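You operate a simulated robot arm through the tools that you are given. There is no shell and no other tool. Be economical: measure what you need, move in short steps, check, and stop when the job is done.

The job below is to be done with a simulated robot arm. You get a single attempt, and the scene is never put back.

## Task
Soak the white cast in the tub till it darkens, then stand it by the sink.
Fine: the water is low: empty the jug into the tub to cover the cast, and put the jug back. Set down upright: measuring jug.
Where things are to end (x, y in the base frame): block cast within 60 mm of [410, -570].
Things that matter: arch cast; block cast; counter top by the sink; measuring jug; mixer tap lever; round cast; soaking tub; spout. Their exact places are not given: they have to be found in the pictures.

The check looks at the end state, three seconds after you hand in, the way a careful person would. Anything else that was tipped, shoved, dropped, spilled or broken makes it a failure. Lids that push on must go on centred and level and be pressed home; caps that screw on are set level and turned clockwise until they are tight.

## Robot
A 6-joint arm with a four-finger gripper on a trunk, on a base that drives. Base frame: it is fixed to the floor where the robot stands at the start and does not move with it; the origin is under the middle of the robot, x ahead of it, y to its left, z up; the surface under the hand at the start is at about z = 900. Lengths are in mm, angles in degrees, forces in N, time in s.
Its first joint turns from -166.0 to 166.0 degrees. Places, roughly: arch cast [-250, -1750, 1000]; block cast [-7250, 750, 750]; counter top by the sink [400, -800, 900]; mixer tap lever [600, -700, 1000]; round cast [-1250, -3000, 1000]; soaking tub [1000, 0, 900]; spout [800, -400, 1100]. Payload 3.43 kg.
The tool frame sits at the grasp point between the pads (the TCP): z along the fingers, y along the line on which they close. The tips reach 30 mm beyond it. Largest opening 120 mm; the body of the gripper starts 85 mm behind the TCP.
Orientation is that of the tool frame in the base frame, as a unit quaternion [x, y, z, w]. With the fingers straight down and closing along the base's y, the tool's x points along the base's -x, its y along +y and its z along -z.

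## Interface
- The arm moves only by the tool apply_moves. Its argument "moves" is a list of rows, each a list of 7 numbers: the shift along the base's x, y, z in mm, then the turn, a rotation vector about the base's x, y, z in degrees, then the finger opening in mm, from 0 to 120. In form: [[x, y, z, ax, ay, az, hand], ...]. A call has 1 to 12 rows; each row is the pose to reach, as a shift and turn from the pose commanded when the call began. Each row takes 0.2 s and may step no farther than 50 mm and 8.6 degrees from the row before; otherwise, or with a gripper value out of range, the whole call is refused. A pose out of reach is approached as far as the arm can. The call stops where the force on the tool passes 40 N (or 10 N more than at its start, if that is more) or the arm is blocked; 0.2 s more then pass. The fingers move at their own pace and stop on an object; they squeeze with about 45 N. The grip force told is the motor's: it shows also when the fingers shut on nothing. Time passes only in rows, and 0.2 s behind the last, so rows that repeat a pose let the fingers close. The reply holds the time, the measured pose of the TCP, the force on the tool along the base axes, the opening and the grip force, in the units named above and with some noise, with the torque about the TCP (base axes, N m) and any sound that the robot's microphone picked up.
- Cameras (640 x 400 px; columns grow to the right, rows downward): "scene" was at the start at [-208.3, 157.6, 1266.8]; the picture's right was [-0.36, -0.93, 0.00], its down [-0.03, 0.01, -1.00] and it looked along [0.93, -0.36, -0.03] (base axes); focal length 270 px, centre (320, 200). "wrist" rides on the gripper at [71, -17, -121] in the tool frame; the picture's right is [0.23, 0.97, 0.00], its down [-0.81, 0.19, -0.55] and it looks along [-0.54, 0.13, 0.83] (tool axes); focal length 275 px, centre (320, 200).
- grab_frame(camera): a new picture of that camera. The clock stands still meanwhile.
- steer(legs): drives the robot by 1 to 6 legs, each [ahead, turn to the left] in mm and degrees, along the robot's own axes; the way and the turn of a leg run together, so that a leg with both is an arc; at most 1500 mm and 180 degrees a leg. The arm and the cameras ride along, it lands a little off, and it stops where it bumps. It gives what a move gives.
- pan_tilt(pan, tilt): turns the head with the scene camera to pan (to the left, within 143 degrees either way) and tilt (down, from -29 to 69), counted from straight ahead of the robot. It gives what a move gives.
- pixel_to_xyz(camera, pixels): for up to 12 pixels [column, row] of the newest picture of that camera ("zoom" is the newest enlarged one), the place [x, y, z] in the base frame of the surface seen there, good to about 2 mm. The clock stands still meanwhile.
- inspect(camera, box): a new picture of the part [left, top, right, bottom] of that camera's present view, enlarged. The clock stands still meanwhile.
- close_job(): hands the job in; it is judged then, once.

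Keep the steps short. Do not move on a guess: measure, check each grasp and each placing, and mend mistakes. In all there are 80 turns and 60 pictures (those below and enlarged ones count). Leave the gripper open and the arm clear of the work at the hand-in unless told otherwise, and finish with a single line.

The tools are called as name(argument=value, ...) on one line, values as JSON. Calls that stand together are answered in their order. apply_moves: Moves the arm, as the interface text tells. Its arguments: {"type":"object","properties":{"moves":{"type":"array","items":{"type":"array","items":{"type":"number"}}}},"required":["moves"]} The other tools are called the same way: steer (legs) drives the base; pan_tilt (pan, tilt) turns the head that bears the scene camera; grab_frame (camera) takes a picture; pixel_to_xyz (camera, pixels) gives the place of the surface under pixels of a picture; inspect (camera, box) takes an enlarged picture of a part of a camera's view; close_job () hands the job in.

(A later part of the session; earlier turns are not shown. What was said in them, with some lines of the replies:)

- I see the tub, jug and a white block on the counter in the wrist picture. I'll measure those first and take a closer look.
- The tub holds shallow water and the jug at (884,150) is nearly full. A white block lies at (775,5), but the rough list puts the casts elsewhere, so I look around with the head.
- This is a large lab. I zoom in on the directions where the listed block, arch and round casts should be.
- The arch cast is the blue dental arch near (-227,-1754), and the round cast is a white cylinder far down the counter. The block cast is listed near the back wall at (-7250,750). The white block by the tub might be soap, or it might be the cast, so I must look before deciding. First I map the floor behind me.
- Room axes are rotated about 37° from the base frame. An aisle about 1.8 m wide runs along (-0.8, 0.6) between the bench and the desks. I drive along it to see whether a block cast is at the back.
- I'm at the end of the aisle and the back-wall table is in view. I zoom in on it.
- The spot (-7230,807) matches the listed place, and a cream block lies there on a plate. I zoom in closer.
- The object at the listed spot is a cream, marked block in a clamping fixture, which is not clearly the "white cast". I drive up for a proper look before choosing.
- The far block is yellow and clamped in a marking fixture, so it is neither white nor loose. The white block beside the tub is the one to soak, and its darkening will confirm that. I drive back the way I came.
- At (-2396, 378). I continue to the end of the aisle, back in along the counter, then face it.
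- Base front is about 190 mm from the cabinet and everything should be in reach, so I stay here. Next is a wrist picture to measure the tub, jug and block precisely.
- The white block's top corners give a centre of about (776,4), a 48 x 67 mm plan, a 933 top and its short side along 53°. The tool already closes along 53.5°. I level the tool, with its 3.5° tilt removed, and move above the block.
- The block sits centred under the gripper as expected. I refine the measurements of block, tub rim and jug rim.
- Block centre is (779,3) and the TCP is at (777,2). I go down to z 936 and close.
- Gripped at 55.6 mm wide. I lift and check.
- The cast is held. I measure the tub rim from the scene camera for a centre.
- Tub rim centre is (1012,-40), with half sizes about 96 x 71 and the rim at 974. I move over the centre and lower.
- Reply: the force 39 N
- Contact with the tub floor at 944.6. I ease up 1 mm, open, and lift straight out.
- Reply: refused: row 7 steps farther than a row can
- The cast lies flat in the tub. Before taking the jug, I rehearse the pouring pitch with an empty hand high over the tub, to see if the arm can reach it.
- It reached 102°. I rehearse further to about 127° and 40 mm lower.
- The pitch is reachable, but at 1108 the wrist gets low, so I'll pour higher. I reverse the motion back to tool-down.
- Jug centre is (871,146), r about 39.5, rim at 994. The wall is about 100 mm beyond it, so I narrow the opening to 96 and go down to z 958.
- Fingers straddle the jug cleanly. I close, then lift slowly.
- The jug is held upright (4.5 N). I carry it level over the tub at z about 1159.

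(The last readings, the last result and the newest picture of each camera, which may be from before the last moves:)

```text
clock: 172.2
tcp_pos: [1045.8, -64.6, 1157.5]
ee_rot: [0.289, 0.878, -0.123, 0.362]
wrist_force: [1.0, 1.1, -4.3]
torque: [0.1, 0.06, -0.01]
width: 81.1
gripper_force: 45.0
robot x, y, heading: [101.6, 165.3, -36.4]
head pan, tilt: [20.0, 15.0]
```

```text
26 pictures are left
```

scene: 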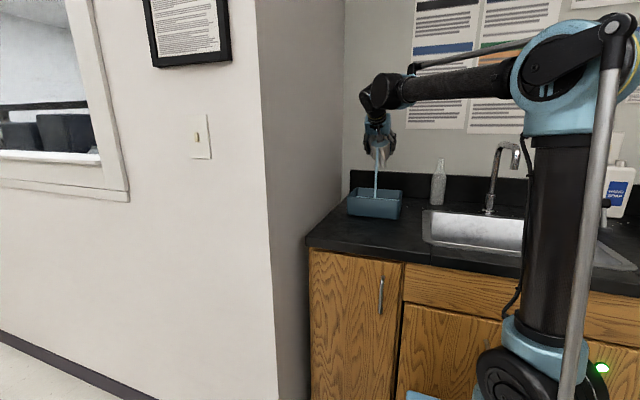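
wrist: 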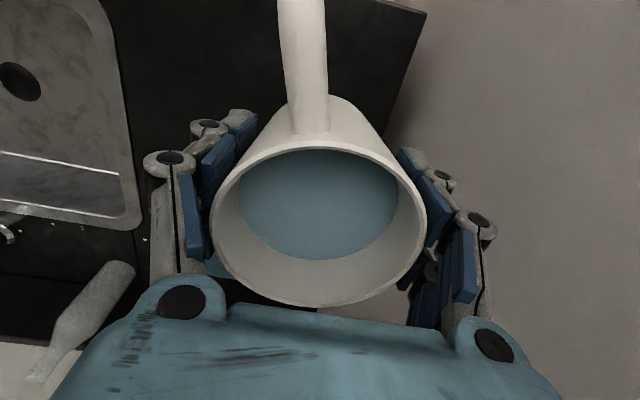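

Water is already streaming at 45°. I check where the stream lands.

inspect(camera="scene", box=[325, 120, 435, 230])

grab_frame(camera="wrist")

```text
3.64 times, centred on (380, 175) of scene
```

zoom: 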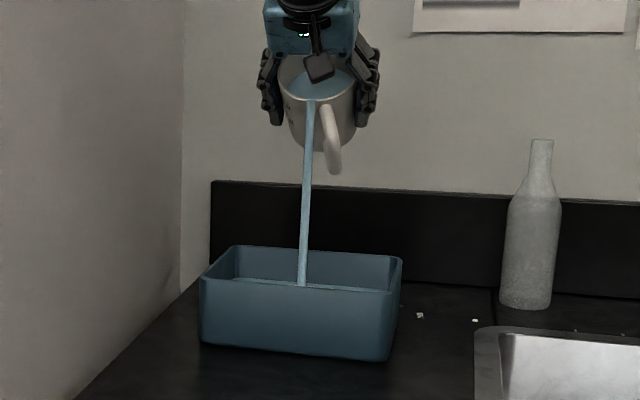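

```text
24 pictures are left
```

wrist: 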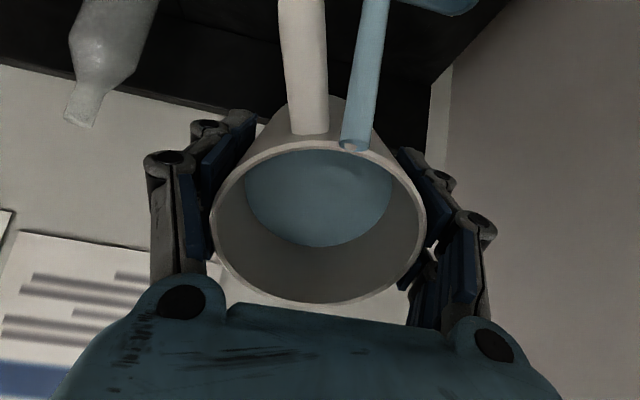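

pixel_to_xyz(camera="zoom", pixels=[[312, 105], [304, 260], [303, 278]])

```text
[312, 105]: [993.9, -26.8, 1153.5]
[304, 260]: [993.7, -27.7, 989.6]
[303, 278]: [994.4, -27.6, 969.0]
```

The stream falls straight at (994,-27), safely inside the tub. I continue tilting gradually.

apply_moves(moves=[[0, 0, 0, 0, 0, 0, 70], [0, 0, 0, -3, -4, 0, 70], [0, 0, 0, -6, -8, 0, 70], [0, 0, 0, -9, -12, 0, 70], [0, 0, 0, -12, -16, 0, 70], [0, 0, 0, -15, -20, 0, 70], [0, 0, 0, -18, -24, 0, 70], [0, 0, 0, -21, -28, 0, 70], [0, 0, 0, -24, -32, 0, 70], [0, 0, 0, -27, -36, 0, 70], [0, 0, 0, -27, -36, 0, 70], [0, 0, 0, -27, -36, 0, 70]])

apply_moves(moves=[[0, 0, 0, -4, -5.3, 0, 70], [0, 0, 0, -8, -10.7, 0, 70], [0, 0, 0, -12, -16, 0, 70], [0, 0, 0, -15, -20, 0, 70], [0, 0, 0, -15, -20, 0, 70], [0, 0, 0, -15, -20, 0, 70], [0, 0, 0, -15, -20, 0, 70], [0, 0, 0, -15, -20, 0, 70]])

grab_frame(camera="wrist")

inspect(camera="scene", box=[325, 120, 435, 230])

```text
clock: 174.8
tcp_pos: [1044.2, -63.0, 1157.6]
ee_rot: [0.221, 0.672, -0.226, 0.67]
wrist_force: [0.0, -0.4, -2.0]
torque: [0.03, 0.04, -0.06]
width: 81.0
gripper_force: 45.1
robot x, y, heading: [107.1, 165.3, -36.2]
head pan, tilt: [20.0, 15.0]
```

```text
clock: 176.7
tcp_pos: [1043.5, -63.7, 1156.8]
ee_rot: [0.167, 0.511, -0.27, 0.799]
wrist_force: [0.3, -0.9, -1.1]
torque: [0.04, 0.04, -0.03]
width: 81.3
gripper_force: 45.2
robot x, y, heading: [107.4, 165.7, -36.3]
head pan, tilt: [20.0, 15.0]
```

```text
23 pictures are left
```

wrist: 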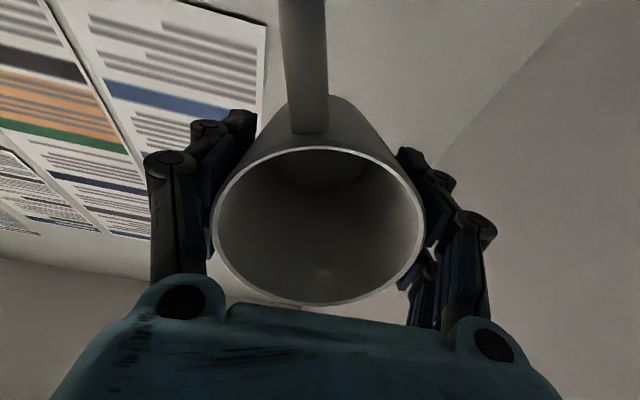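

```text
3.64 times, centred on (380, 175) of scene
```

zoom: 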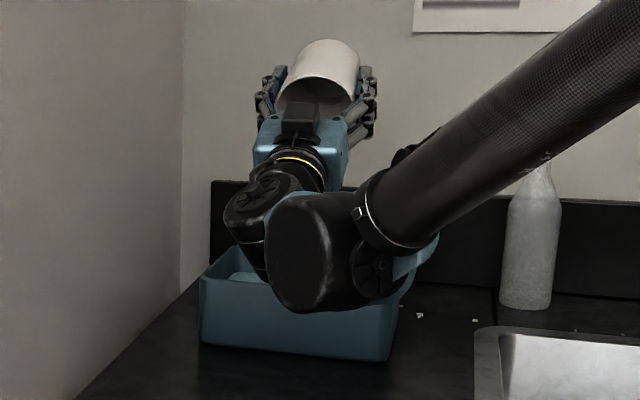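

The jug looks empty. I reverse the tilt back to upright.

apply_moves(moves=[[0, 0, 5, 5, 6.7, 0, 70], [0, 0, 10, 10, 13.3, 0, 70], [0, 0, 10, 15, 20, 0, 70], [0, 0, 10, 20, 26.7, 0, 70], [0, 0, 10, 25, 33.3, 0, 70], [0, 0, 10, 30, 40, 0, 70], [0, 0, 10, 35, 46.7, 0, 70], [0, 0, 10, 40, 53.3, 0, 70], [0, 0, 10, 45, 60, 0, 70], [0, 0, 10, 50, 66.7, 0, 70], [0, 0, 10, 55, 73.3, 0, 70], [0, 0, 10, 60, 80, 0, 70]])

apply_moves(moves=[[0, 0, 0, 4.5, 6, 0, 70], [0, 0, 0, 9, 12, 0, 70], [0, 0, 0, 9, 12, 0, 70]])

grab_frame(camera="wrist")

```text
clock: 179.2
tcp_pos: [1045.3, -62.8, 1167.3]
ee_rot: [0.31, 0.942, -0.041, 0.123]
wrist_force: [-0.9, 0.7, -1.7]
torque: [-0.02, -0.01, -0.01]
width: 81.3
gripper_force: 45.4
robot x, y, heading: [105.9, 166.3, -36.2]
head pan, tilt: [20.0, 15.0]
```

```text
clock: 180.1
tcp_pos: [1044.4, -63.3, 1167.0]
ee_rot: [0.311, 0.95, 0.0, -0.001]
wrist_force: [0.1, 0.3, -1.4]
torque: [0.0, 0.01, -0.02]
width: 80.9
gripper_force: 45.0
robot x, y, heading: [108.7, 166.7, -36.4]
head pan, tilt: [20.0, 15.0]
```

```text
21 pictures are left
```

wrist: 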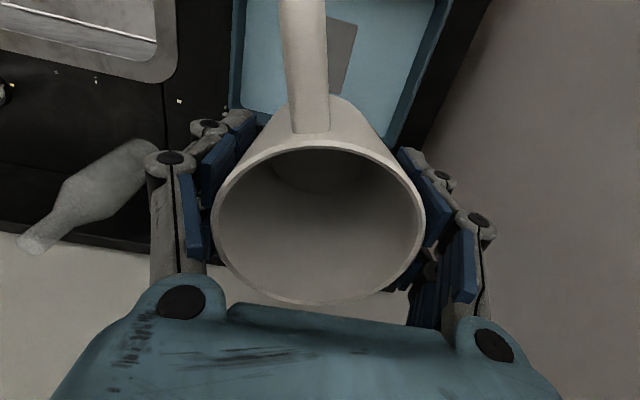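

The jug is upright and empty, and the cast is already darkening to grey, which confirms it is the right object. I carry the jug back over its spot.

apply_moves(moves=[[-20, 24, 0, 0, 0, 0, 70], [-50, 60, 0, 0, 0, 0, 70], [-80, 97, 0, 0, 0, 0, 70], [-110, 133, 0, 0, 0, 0, 70], [-140, 170, 0, 0, 0, 0, 70], [-162, 197, 0, 0, 0, 0, 70], [-173, 210, 0, 0, 0, 0, 70], [-173, 210, -40, 0, 0, 0, 70], [-173, 210, -85, 0, 0, 0, 70], [-173, 210, -130, 0, 0, 0, 70], [-173, 210, -170, 0, 0, 0, 70], [-173, 210, -195, 0, 0, 0, 70]])

apply_moves(moves=[[0, 0, -6, 0, 0, 0, 70], [0, 0, -10, 0, 0, 0, 70], [0, 0, -13, 0, 0, 0, 70], [0, 0, -16, 0, 0, 0, 70]])

```text
clock: 182.7
tcp_pos: [872.4, 147.0, 973.0]
ee_rot: [0.312, 0.95, 0.0, 0.0]
wrist_force: [-0.4, -0.4, -2.8]
torque: [-0.01, 0.01, -0.02]
width: 81.4
gripper_force: 44.9
robot x, y, heading: [106.9, 168.0, -36.5]
head pan, tilt: [20.0, 15.0]
```

```text
clock: 183.7
tcp_pos: [871.4, 146.7, 959.8]
ee_rot: [0.311, 0.95, 0.001, 0.001]
wrist_force: [3.2, -0.2, 25.5]
torque: [0.41, -0.87, 0.02]
width: 81.4
gripper_force: 44.8
robot x, y, heading: [103.2, 166.9, -36.5]
head pan, tilt: [20.0, 15.0]
```

The jug touches the counter (25 N). I relieve slightly, open, and rise straight up.

apply_moves(moves=[[0, 0, 1.5, 0, 0, 0, 70], [0, 0, 1.5, 0, 0, 0, 84], [0, 0, 1.5, 0, 0, 0, 97], [0, 0, 1.5, 0, 0, 0, 97], [0, 0, 40, 0, 0, 0, 97], [0, 0, 85, 0, 0, 0, 97], [0, 0, 130, 0, 0, 0, 97], [0, 0, 175, 0, 0, 0, 97], [0, 0, 215, 0, 0, 0, 97]])

inspect(camera="scene", box=[290, 150, 440, 260])

grab_frame(camera="wrist")

```text
clock: 185.7
tcp_pos: [873.8, 146.4, 1173.1]
ee_rot: [0.312, 0.95, 0.0, 0.0]
wrist_force: [-0.1, 0.2, 0.6]
torque: [0.02, -0.02, -0.02]
width: 97.3
gripper_force: 0.0
robot x, y, heading: [104.5, 162.8, -36.1]
head pan, tilt: [20.0, 15.0]
```

```text
3.64 times, centred on (365, 205) of scene
```

zoom: 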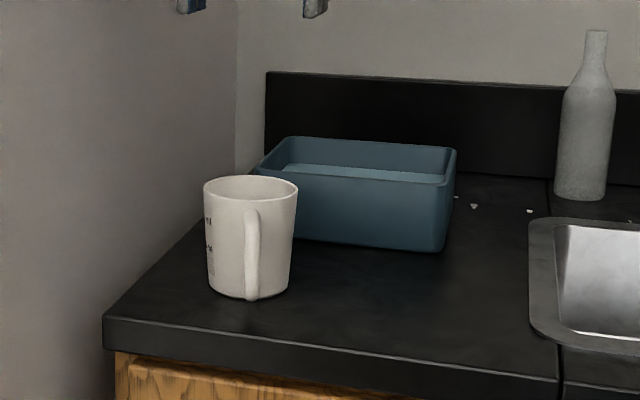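

```text
19 pictures are left
```

wrist: 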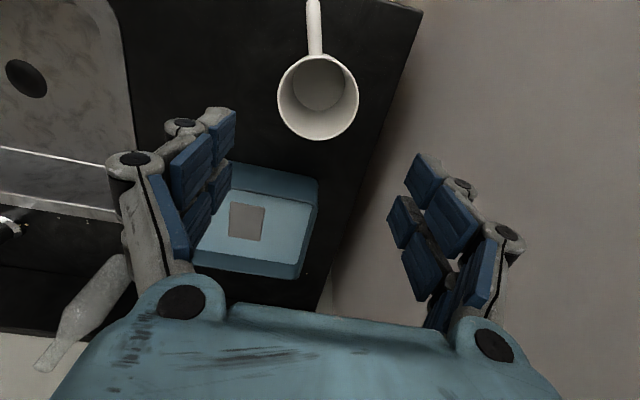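

The jug is back upright and empty. I move above the cast, wait a little for the soak, and check its colour and the target spot.

apply_moves(moves=[[25, -35, 0, 0, 0, 0, 80], [53, -73, 0, 0, 0, 0, 80], [80, -110, 0, 0, 0, 0, 80], [105, -145, 0, 0, 0, 0, 80], [123, -170, 0, 0, 0, 0, 80], [137, -186, -30, 0, 0, 0, 80], [137, -186, -30, 0, 0, 0, 80], [137, -186, -30, 0, 0, 0, 80], [137, -186, -30, 0, 0, 0, 80], [137, -186, -30, 0, 0, 0, 80], [137, -186, -30, 0, 0, 0, 80], [137, -186, -30, 0, 0, 0, 80]])

grab_frame(camera="wrist")

pan_tilt(pan=-25, tilt=25)

grab_frame(camera="scene")

```text
clock: 188.2
tcp_pos: [1010.6, -39.0, 1141.3]
ee_rot: [0.311, 0.95, 0.0, 0.001]
wrist_force: [0.1, 0.0, 0.1]
torque: [0.0, 0.02, 0.0]
width: 79.9
gripper_force: 0.1
robot x, y, heading: [106.9, 163.9, -36.3]
head pan, tilt: [20.0, 15.0]
```

```text
18 pictures are left
```

wrist: 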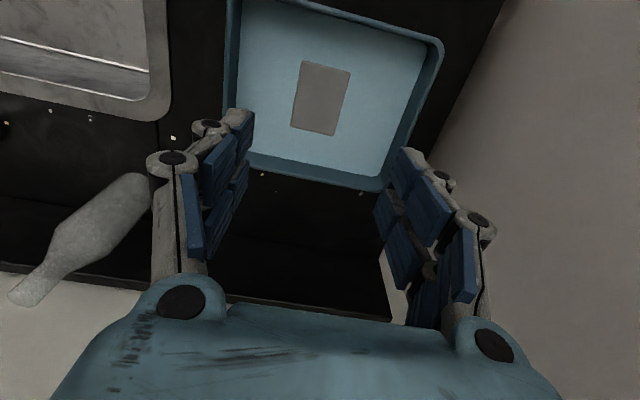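

```text
clock: 189.4
tcp_pos: [1008.9, -39.1, 1140.1]
ee_rot: [0.312, 0.95, 0.0, 0.0]
wrist_force: [-0.5, -1.0, 0.7]
torque: [0.0, 0.02, 0.01]
width: 80.1
gripper_force: 0.1
robot x, y, heading: [104.2, 164.9, -36.3]
head pan, tilt: [-25.0, 25.0]
```

```text
17 pictures are left
```

scene: 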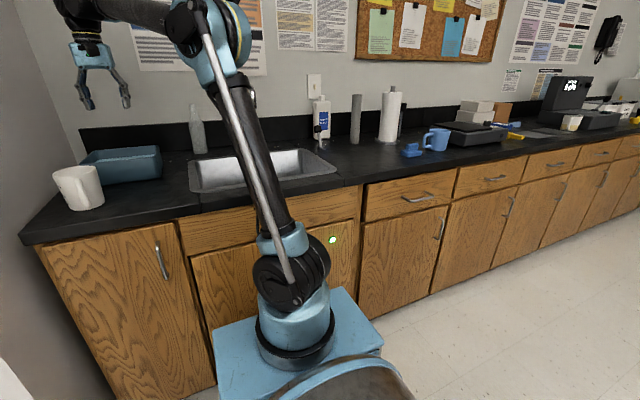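

The cast is evenly grey and covered. I locate the target (410,-570) to the right of the sink, and let more time pass for the soak.

pixel_to_xyz(camera="scene", pixels=[[335, 165], [345, 180], [360, 172], [375, 165], [350, 150], [365, 155], [320, 150], [412, 150], [335, 185]])

apply_moves(moves=[[0, 0, 0, 0, 0, 0, 80], [0, 0, 0, 0, 0, 0, 80], [0, 0, 0, 0, 0, 0, 80], [0, 0, 0, 0, 0, 0, 80], [0, 0, 0, 0, 0, 0, 80], [0, 0, 0, 0, 0, 0, 80], [0, 0, 0, 0, 0, 0, 80], [0, 0, 0, 0, 0, 0, 80], [0, 0, 0, 0, 0, 0, 80], [0, 0, 0, 0, 0, 0, 80], [0, 0, 0, 0, 0, 0, 80], [0, 0, 0, 0, 0, 0, 80]])

apply_moves(moves=[[0, 0, 0, 0, 0, 0, 80], [0, 0, 0, 0, 0, 0, 80], [0, 0, 0, 0, 0, 0, 80], [0, 0, 0, 0, 0, 0, 80], [0, 0, 0, 0, 0, 0, 80], [0, 0, 0, 0, 0, 0, 80], [0, 0, 0, 0, 0, 0, 80], [0, 0, 0, 0, 0, 0, 80], [0, 0, 0, 0, 0, 0, 80], [0, 0, 0, 0, 0, 0, 80], [0, 0, 0, 0, 0, 0, 80], [0, 0, 0, 0, 0, 0, 80]])

apply_moves(moves=[[0, 0, 0, 0, 0, 0, 80], [0, 0, 0, 0, 0, 0, 80], [0, 0, 0, 0, 0, 0, 80], [0, 0, 0, 0, 0, 0, 80], [0, 0, 0, 0, 0, 0, 80], [0, 0, 0, 0, 0, 0, 80], [0, 0, 0, 0, 0, 0, 80], [0, 0, 0, 0, 0, 0, 80], [0, 0, 0, 0, 0, 0, 80], [0, 0, 0, 0, 0, 0, 80], [0, 0, 0, 0, 0, 0, 80], [0, 0, 0, 0, 0, 0, 80]])

grab_frame(camera="wrist")

```text
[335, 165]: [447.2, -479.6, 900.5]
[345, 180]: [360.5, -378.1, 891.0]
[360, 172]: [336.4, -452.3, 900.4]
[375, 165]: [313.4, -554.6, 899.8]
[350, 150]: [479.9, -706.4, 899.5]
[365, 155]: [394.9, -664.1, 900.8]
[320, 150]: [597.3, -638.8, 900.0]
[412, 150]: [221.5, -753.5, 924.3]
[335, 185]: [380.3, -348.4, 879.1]
```

```text
clock: 192.0
tcp_pos: [1010.2, -39.9, 1140.6]
ee_rot: [0.312, 0.95, 0.0, 0.0]
wrist_force: [0.1, 0.4, -0.4]
torque: [0.01, 0.03, -0.01]
width: 80.0
gripper_force: 0.1
robot x, y, heading: [109.0, 165.0, -36.4]
head pan, tilt: [-25.0, 25.0]
```

```text
clock: 194.6
tcp_pos: [1009.5, -39.7, 1140.0]
ee_rot: [0.312, 0.95, 0.0, 0.001]
wrist_force: [0.5, 0.1, -0.3]
torque: [-0.01, 0.0, -0.03]
width: 80.2
gripper_force: 0.0
robot x, y, heading: [105.9, 168.0, -36.5]
head pan, tilt: [-25.0, 25.0]
```

```text
clock: 197.2
tcp_pos: [1009.6, -39.7, 1139.9]
ee_rot: [0.311, 0.95, 0.0, 0.0]
wrist_force: [-0.1, -0.3, 0.3]
torque: [0.03, 0.0, 0.01]
width: 80.1
gripper_force: 0.0
robot x, y, heading: [107.7, 165.4, -36.1]
head pan, tilt: [-25.0, 25.0]
```

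```text
16 pictures are left
```

wrist: 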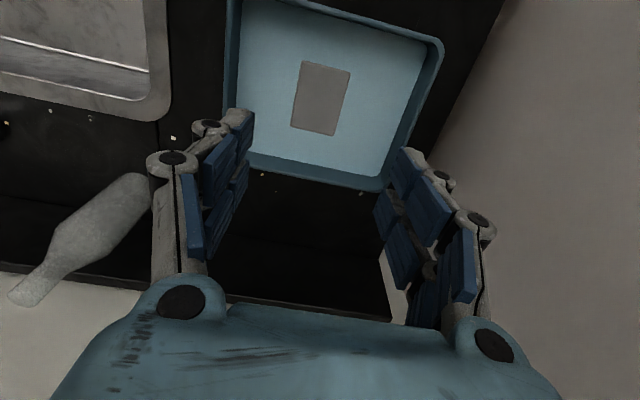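

The colour is stable, evenly dark grey, so the soak is done. The target spot is clear counter at z 900. I lower onto the cast and grip it.

apply_moves(moves=[[0, 0, -50, 0, 0, 0, 80], [0, 0, -100, 0, 0, 0, 80], [0, 0, -145, 0, 0, 0, 80], [0, 0, -175, 0, 0, 0, 80], [0, 0, -193, 0, 0, 0, 80], [0, 0, -193, 0, 0, 0, 55], [0, 0, -193, 0, 0, 0, 40], [0, 0, -193, 0, 0, 0, 40]])

apply_moves(moves=[[0, 0, 12, 0, 0, 0, 40], [0, 0, 30, 0, 0, 0, 40], [0, 0, 55, 0, 0, 0, 40], [0, 0, 85, 0, 0, 0, 40], [0, 0, 120, 0, 0, 0, 40], [0, 0, 120, 0, 0, 0, 40], [0, 0, 120, 0, 0, 0, 40], [0, 0, 120, 0, 0, 0, 40], [0, 0, 120, 0, 0, 0, 40], [0, 0, 160, 0, 0, 0, 40], [0, 0, 205, 0, 0, 0, 40], [0, 0, 250, 0, 0, 0, 40]])

grab_frame(camera="wrist")

```text
clock: 199.0
tcp_pos: [1009.4, -39.2, 949.0]
ee_rot: [0.311, 0.95, 0.0, 0.0]
wrist_force: [-0.1, -0.4, 0.2]
torque: [0.01, 0.02, -0.01]
width: 55.4
gripper_force: 45.3
robot x, y, heading: [105.9, 166.1, -36.3]
head pan, tilt: [-25.0, 25.0]
```

```text
clock: 201.6
tcp_pos: [1009.4, -39.6, 1199.6]
ee_rot: [0.311, 0.95, 0.0, 0.0]
wrist_force: [-0.5, 1.0, -2.2]
torque: [0.01, 0.01, 0.0]
width: 55.2
gripper_force: 45.0
robot x, y, heading: [103.8, 167.7, -36.2]
head pan, tilt: [-25.0, 25.0]
```

```text
15 pictures are left
```

wrist: 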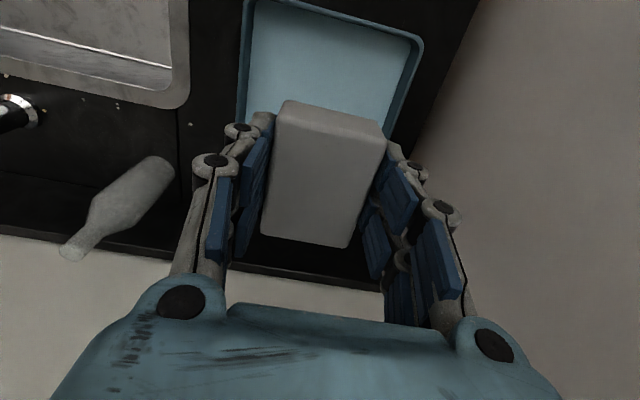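

Held, wet and evenly dark. The direct line would pass the tap at (711,-337,1146), so I raise to 1260 and go round on the robot's side of it.

apply_moves(moves=[[-39, 11, 15, 0, 0, 0, 40], [-79, 22, 30, 0, 0, 0, 40], [-118, 34, 45, 0, 0, 0, 40], [-158, 45, 60, 0, 0, 0, 40], [-197, 56, 60, 0, 0, 0, 40], [-225, 18, 60, 0, 0, 0, 40], [-253, -20, 60, 0, 0, 0, 40], [-281, -58, 60, 0, 0, 0, 40], [-309, -96, 60, 0, 0, 0, 40], [-337, -134, 60, 0, 0, 0, 40], [-365, -172, 60, 0, 0, 0, 40], [-393, -210, 60, 0, 0, 0, 40]])

apply_moves(moves=[[-27, -36, 0, 0, 0, 0, 40], [-54, -72, 0, 0, 0, 0, 40], [-81, -108, 0, 0, 0, 0, 40], [-108, -144, 0, 0, 0, 0, 40], [-135, -180, 0, 0, 0, 0, 40], [-160, -214, 0, 0, 0, 0, 40], [-185, -248, 0, 0, 0, 0, 40], [-210, -282, 0, 0, 0, 0, 40], [-207, -305, 0, 0, 0, 0, 40], [-206, -320, 0, 0, 0, 0, 40]])

grab_frame(camera="wrist")

```text
clock: 204.2
tcp_pos: [615.6, -248.2, 1259.5]
ee_rot: [0.312, 0.95, 0.001, 0.0]
wrist_force: [0.6, -0.7, -2.7]
torque: [-0.03, 0.02, 0.02]
width: 55.6
gripper_force: 44.9
robot x, y, heading: [102.8, 167.1, -36.4]
head pan, tilt: [-25.0, 25.0]
```

```text
clock: 206.4
tcp_pos: [410.2, -568.8, 1259.9]
ee_rot: [0.312, 0.95, 0.0, 0.0]
wrist_force: [-1.1, 0.4, -2.6]
torque: [-0.05, 0.0, 0.0]
width: 55.8
gripper_force: 44.3
robot x, y, heading: [107.0, 169.4, -36.4]
head pan, tilt: [-25.0, 25.0]
```

```text
14 pictures are left
```

wrist: 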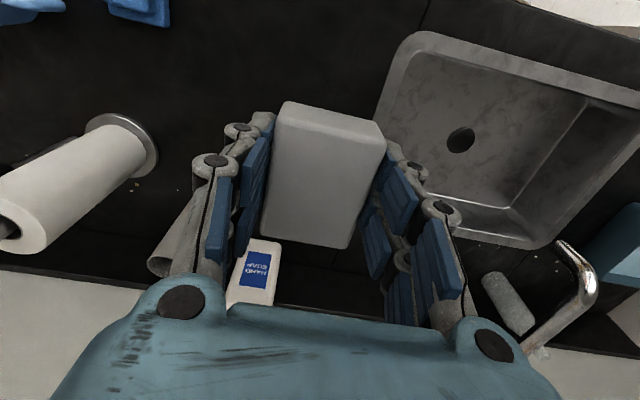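

Directly over (410,-569) with clear counter below, right of the sink. I lower to just above contact.

apply_moves(moves=[[0, 0, -50, 0, 0, 0, 40], [0, 0, -100, 0, 0, 0, 40], [0, 0, -150, 0, 0, 0, 40], [0, 0, -200, 0, 0, 0, 40], [0, 0, -245, 0, 0, 0, 40], [0, 0, -280, 0, 0, 0, 40], [0, 0, -303, 0, 0, 0, 40], [0, 0, -311, 0, 0, 0, 40]])

apply_moves(moves=[[0, 0, -3, 0, 0, 0, 40], [0, 0, -6, 0, 0, 0, 40], [0, 0, -9, 0, 0, 0, 40], [0, 0, -12, 0, 0, 0, 40]])

```text
clock: 208.2
tcp_pos: [410.7, -569.2, 947.2]
ee_rot: [0.312, 0.95, 0.0, -0.001]
wrist_force: [-0.6, 0.1, -1.8]
torque: [0.02, 0.02, -0.01]
width: 55.4
gripper_force: 45.1
robot x, y, heading: [106.2, 166.2, -36.2]
head pan, tilt: [-25.0, 25.0]
```

```text
clock: 209.2
tcp_pos: [409.7, -569.1, 937.4]
ee_rot: [0.312, 0.95, -0.001, 0.001]
wrist_force: [2.9, -8.9, 38.3]
torque: [-0.28, -0.04, -0.05]
width: 55.7
gripper_force: 45.0
robot x, y, heading: [105.4, 167.9, -36.3]
head pan, tilt: [-25.0, 25.0]
```

Contact. I ease up 1.5 mm, open, and retreat upward.

apply_moves(moves=[[0, 0, 1.5, 0, 0, 0, 56], [0, 0, 1.5, 0, 0, 0, 75], [0, 0, 1.5, 0, 0, 0, 80], [0, 0, 1.5, 0, 0, 0, 80], [0, 0, 45, 0, 0, 0, 80], [0, 0, 90, 0, 0, 0, 80], [0, 0, 140, 0, 0, 0, 80], [0, 0, 190, 0, 0, 0, 80], [0, 0, 240, 0, 0, 0, 100], [0, 0, 290, 0, 0, 0, 100], [0, 0, 330, 0, 0, 0, 100]])

grab_frame(camera="wrist")

grab_frame(camera="scene")

```text
clock: 211.6
tcp_pos: [409.8, -568.3, 1266.1]
ee_rot: [0.312, 0.95, 0.0, 0.0]
wrist_force: [0.1, 0.2, 0.3]
torque: [-0.01, 0.0, 0.01]
width: 99.8
gripper_force: 0.3
robot x, y, heading: [108.3, 171.0, -36.3]
head pan, tilt: [-25.0, 25.0]
```

```text
13 pictures are left
```

wrist: 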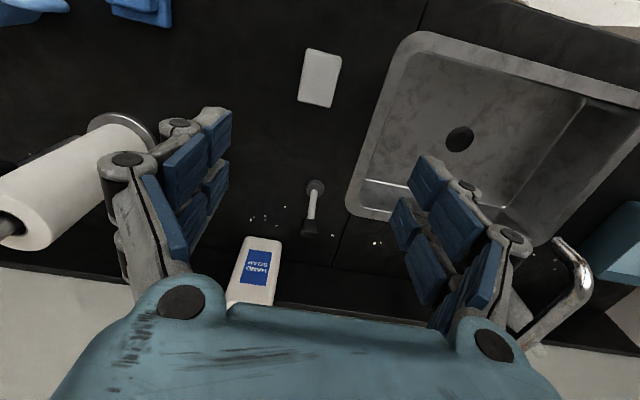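

```text
12 pictures are left
```

scene: 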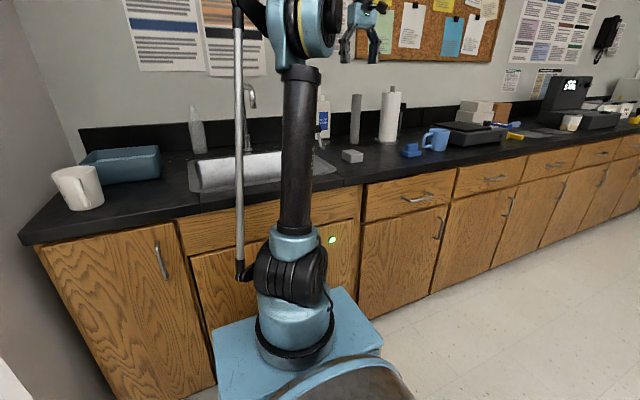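

The cast rests by the sink, dark, and the lever and bottles are undisturbed. One final position check.

pixel_to_xyz(camera="wrist", pixels=[[320, 78], [310, 52], [338, 62], [300, 98], [330, 104]])

inspect(camera="scene", box=[40, 110, 240, 230])

```text
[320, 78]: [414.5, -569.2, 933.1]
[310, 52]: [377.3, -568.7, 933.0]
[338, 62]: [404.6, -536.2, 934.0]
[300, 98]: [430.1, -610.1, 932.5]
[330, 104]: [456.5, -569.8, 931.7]
```

```text
3.20 times, centred on (140, 170) of scene
```

zoom: 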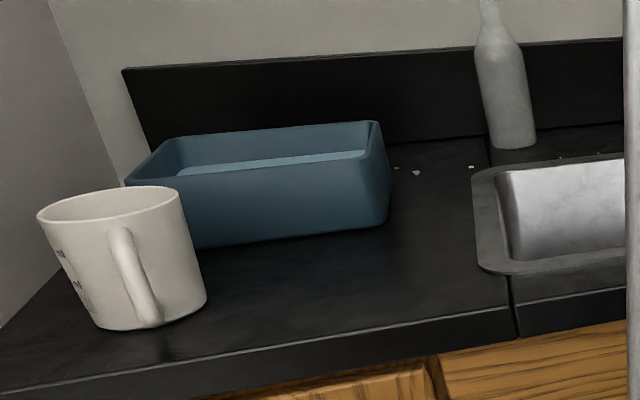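

The cast's centre is about (415,-570) with its top level at 933. The jug is upright at its old spot, the tub is undisturbed and the gripper is open and clear. I hand in.

close_job()

```text
The job is handed in.
```

The white block cast soaked until dark grey and now lies by the sink at about (415, -570); the jug was emptied into the tub and set back upright in its place.
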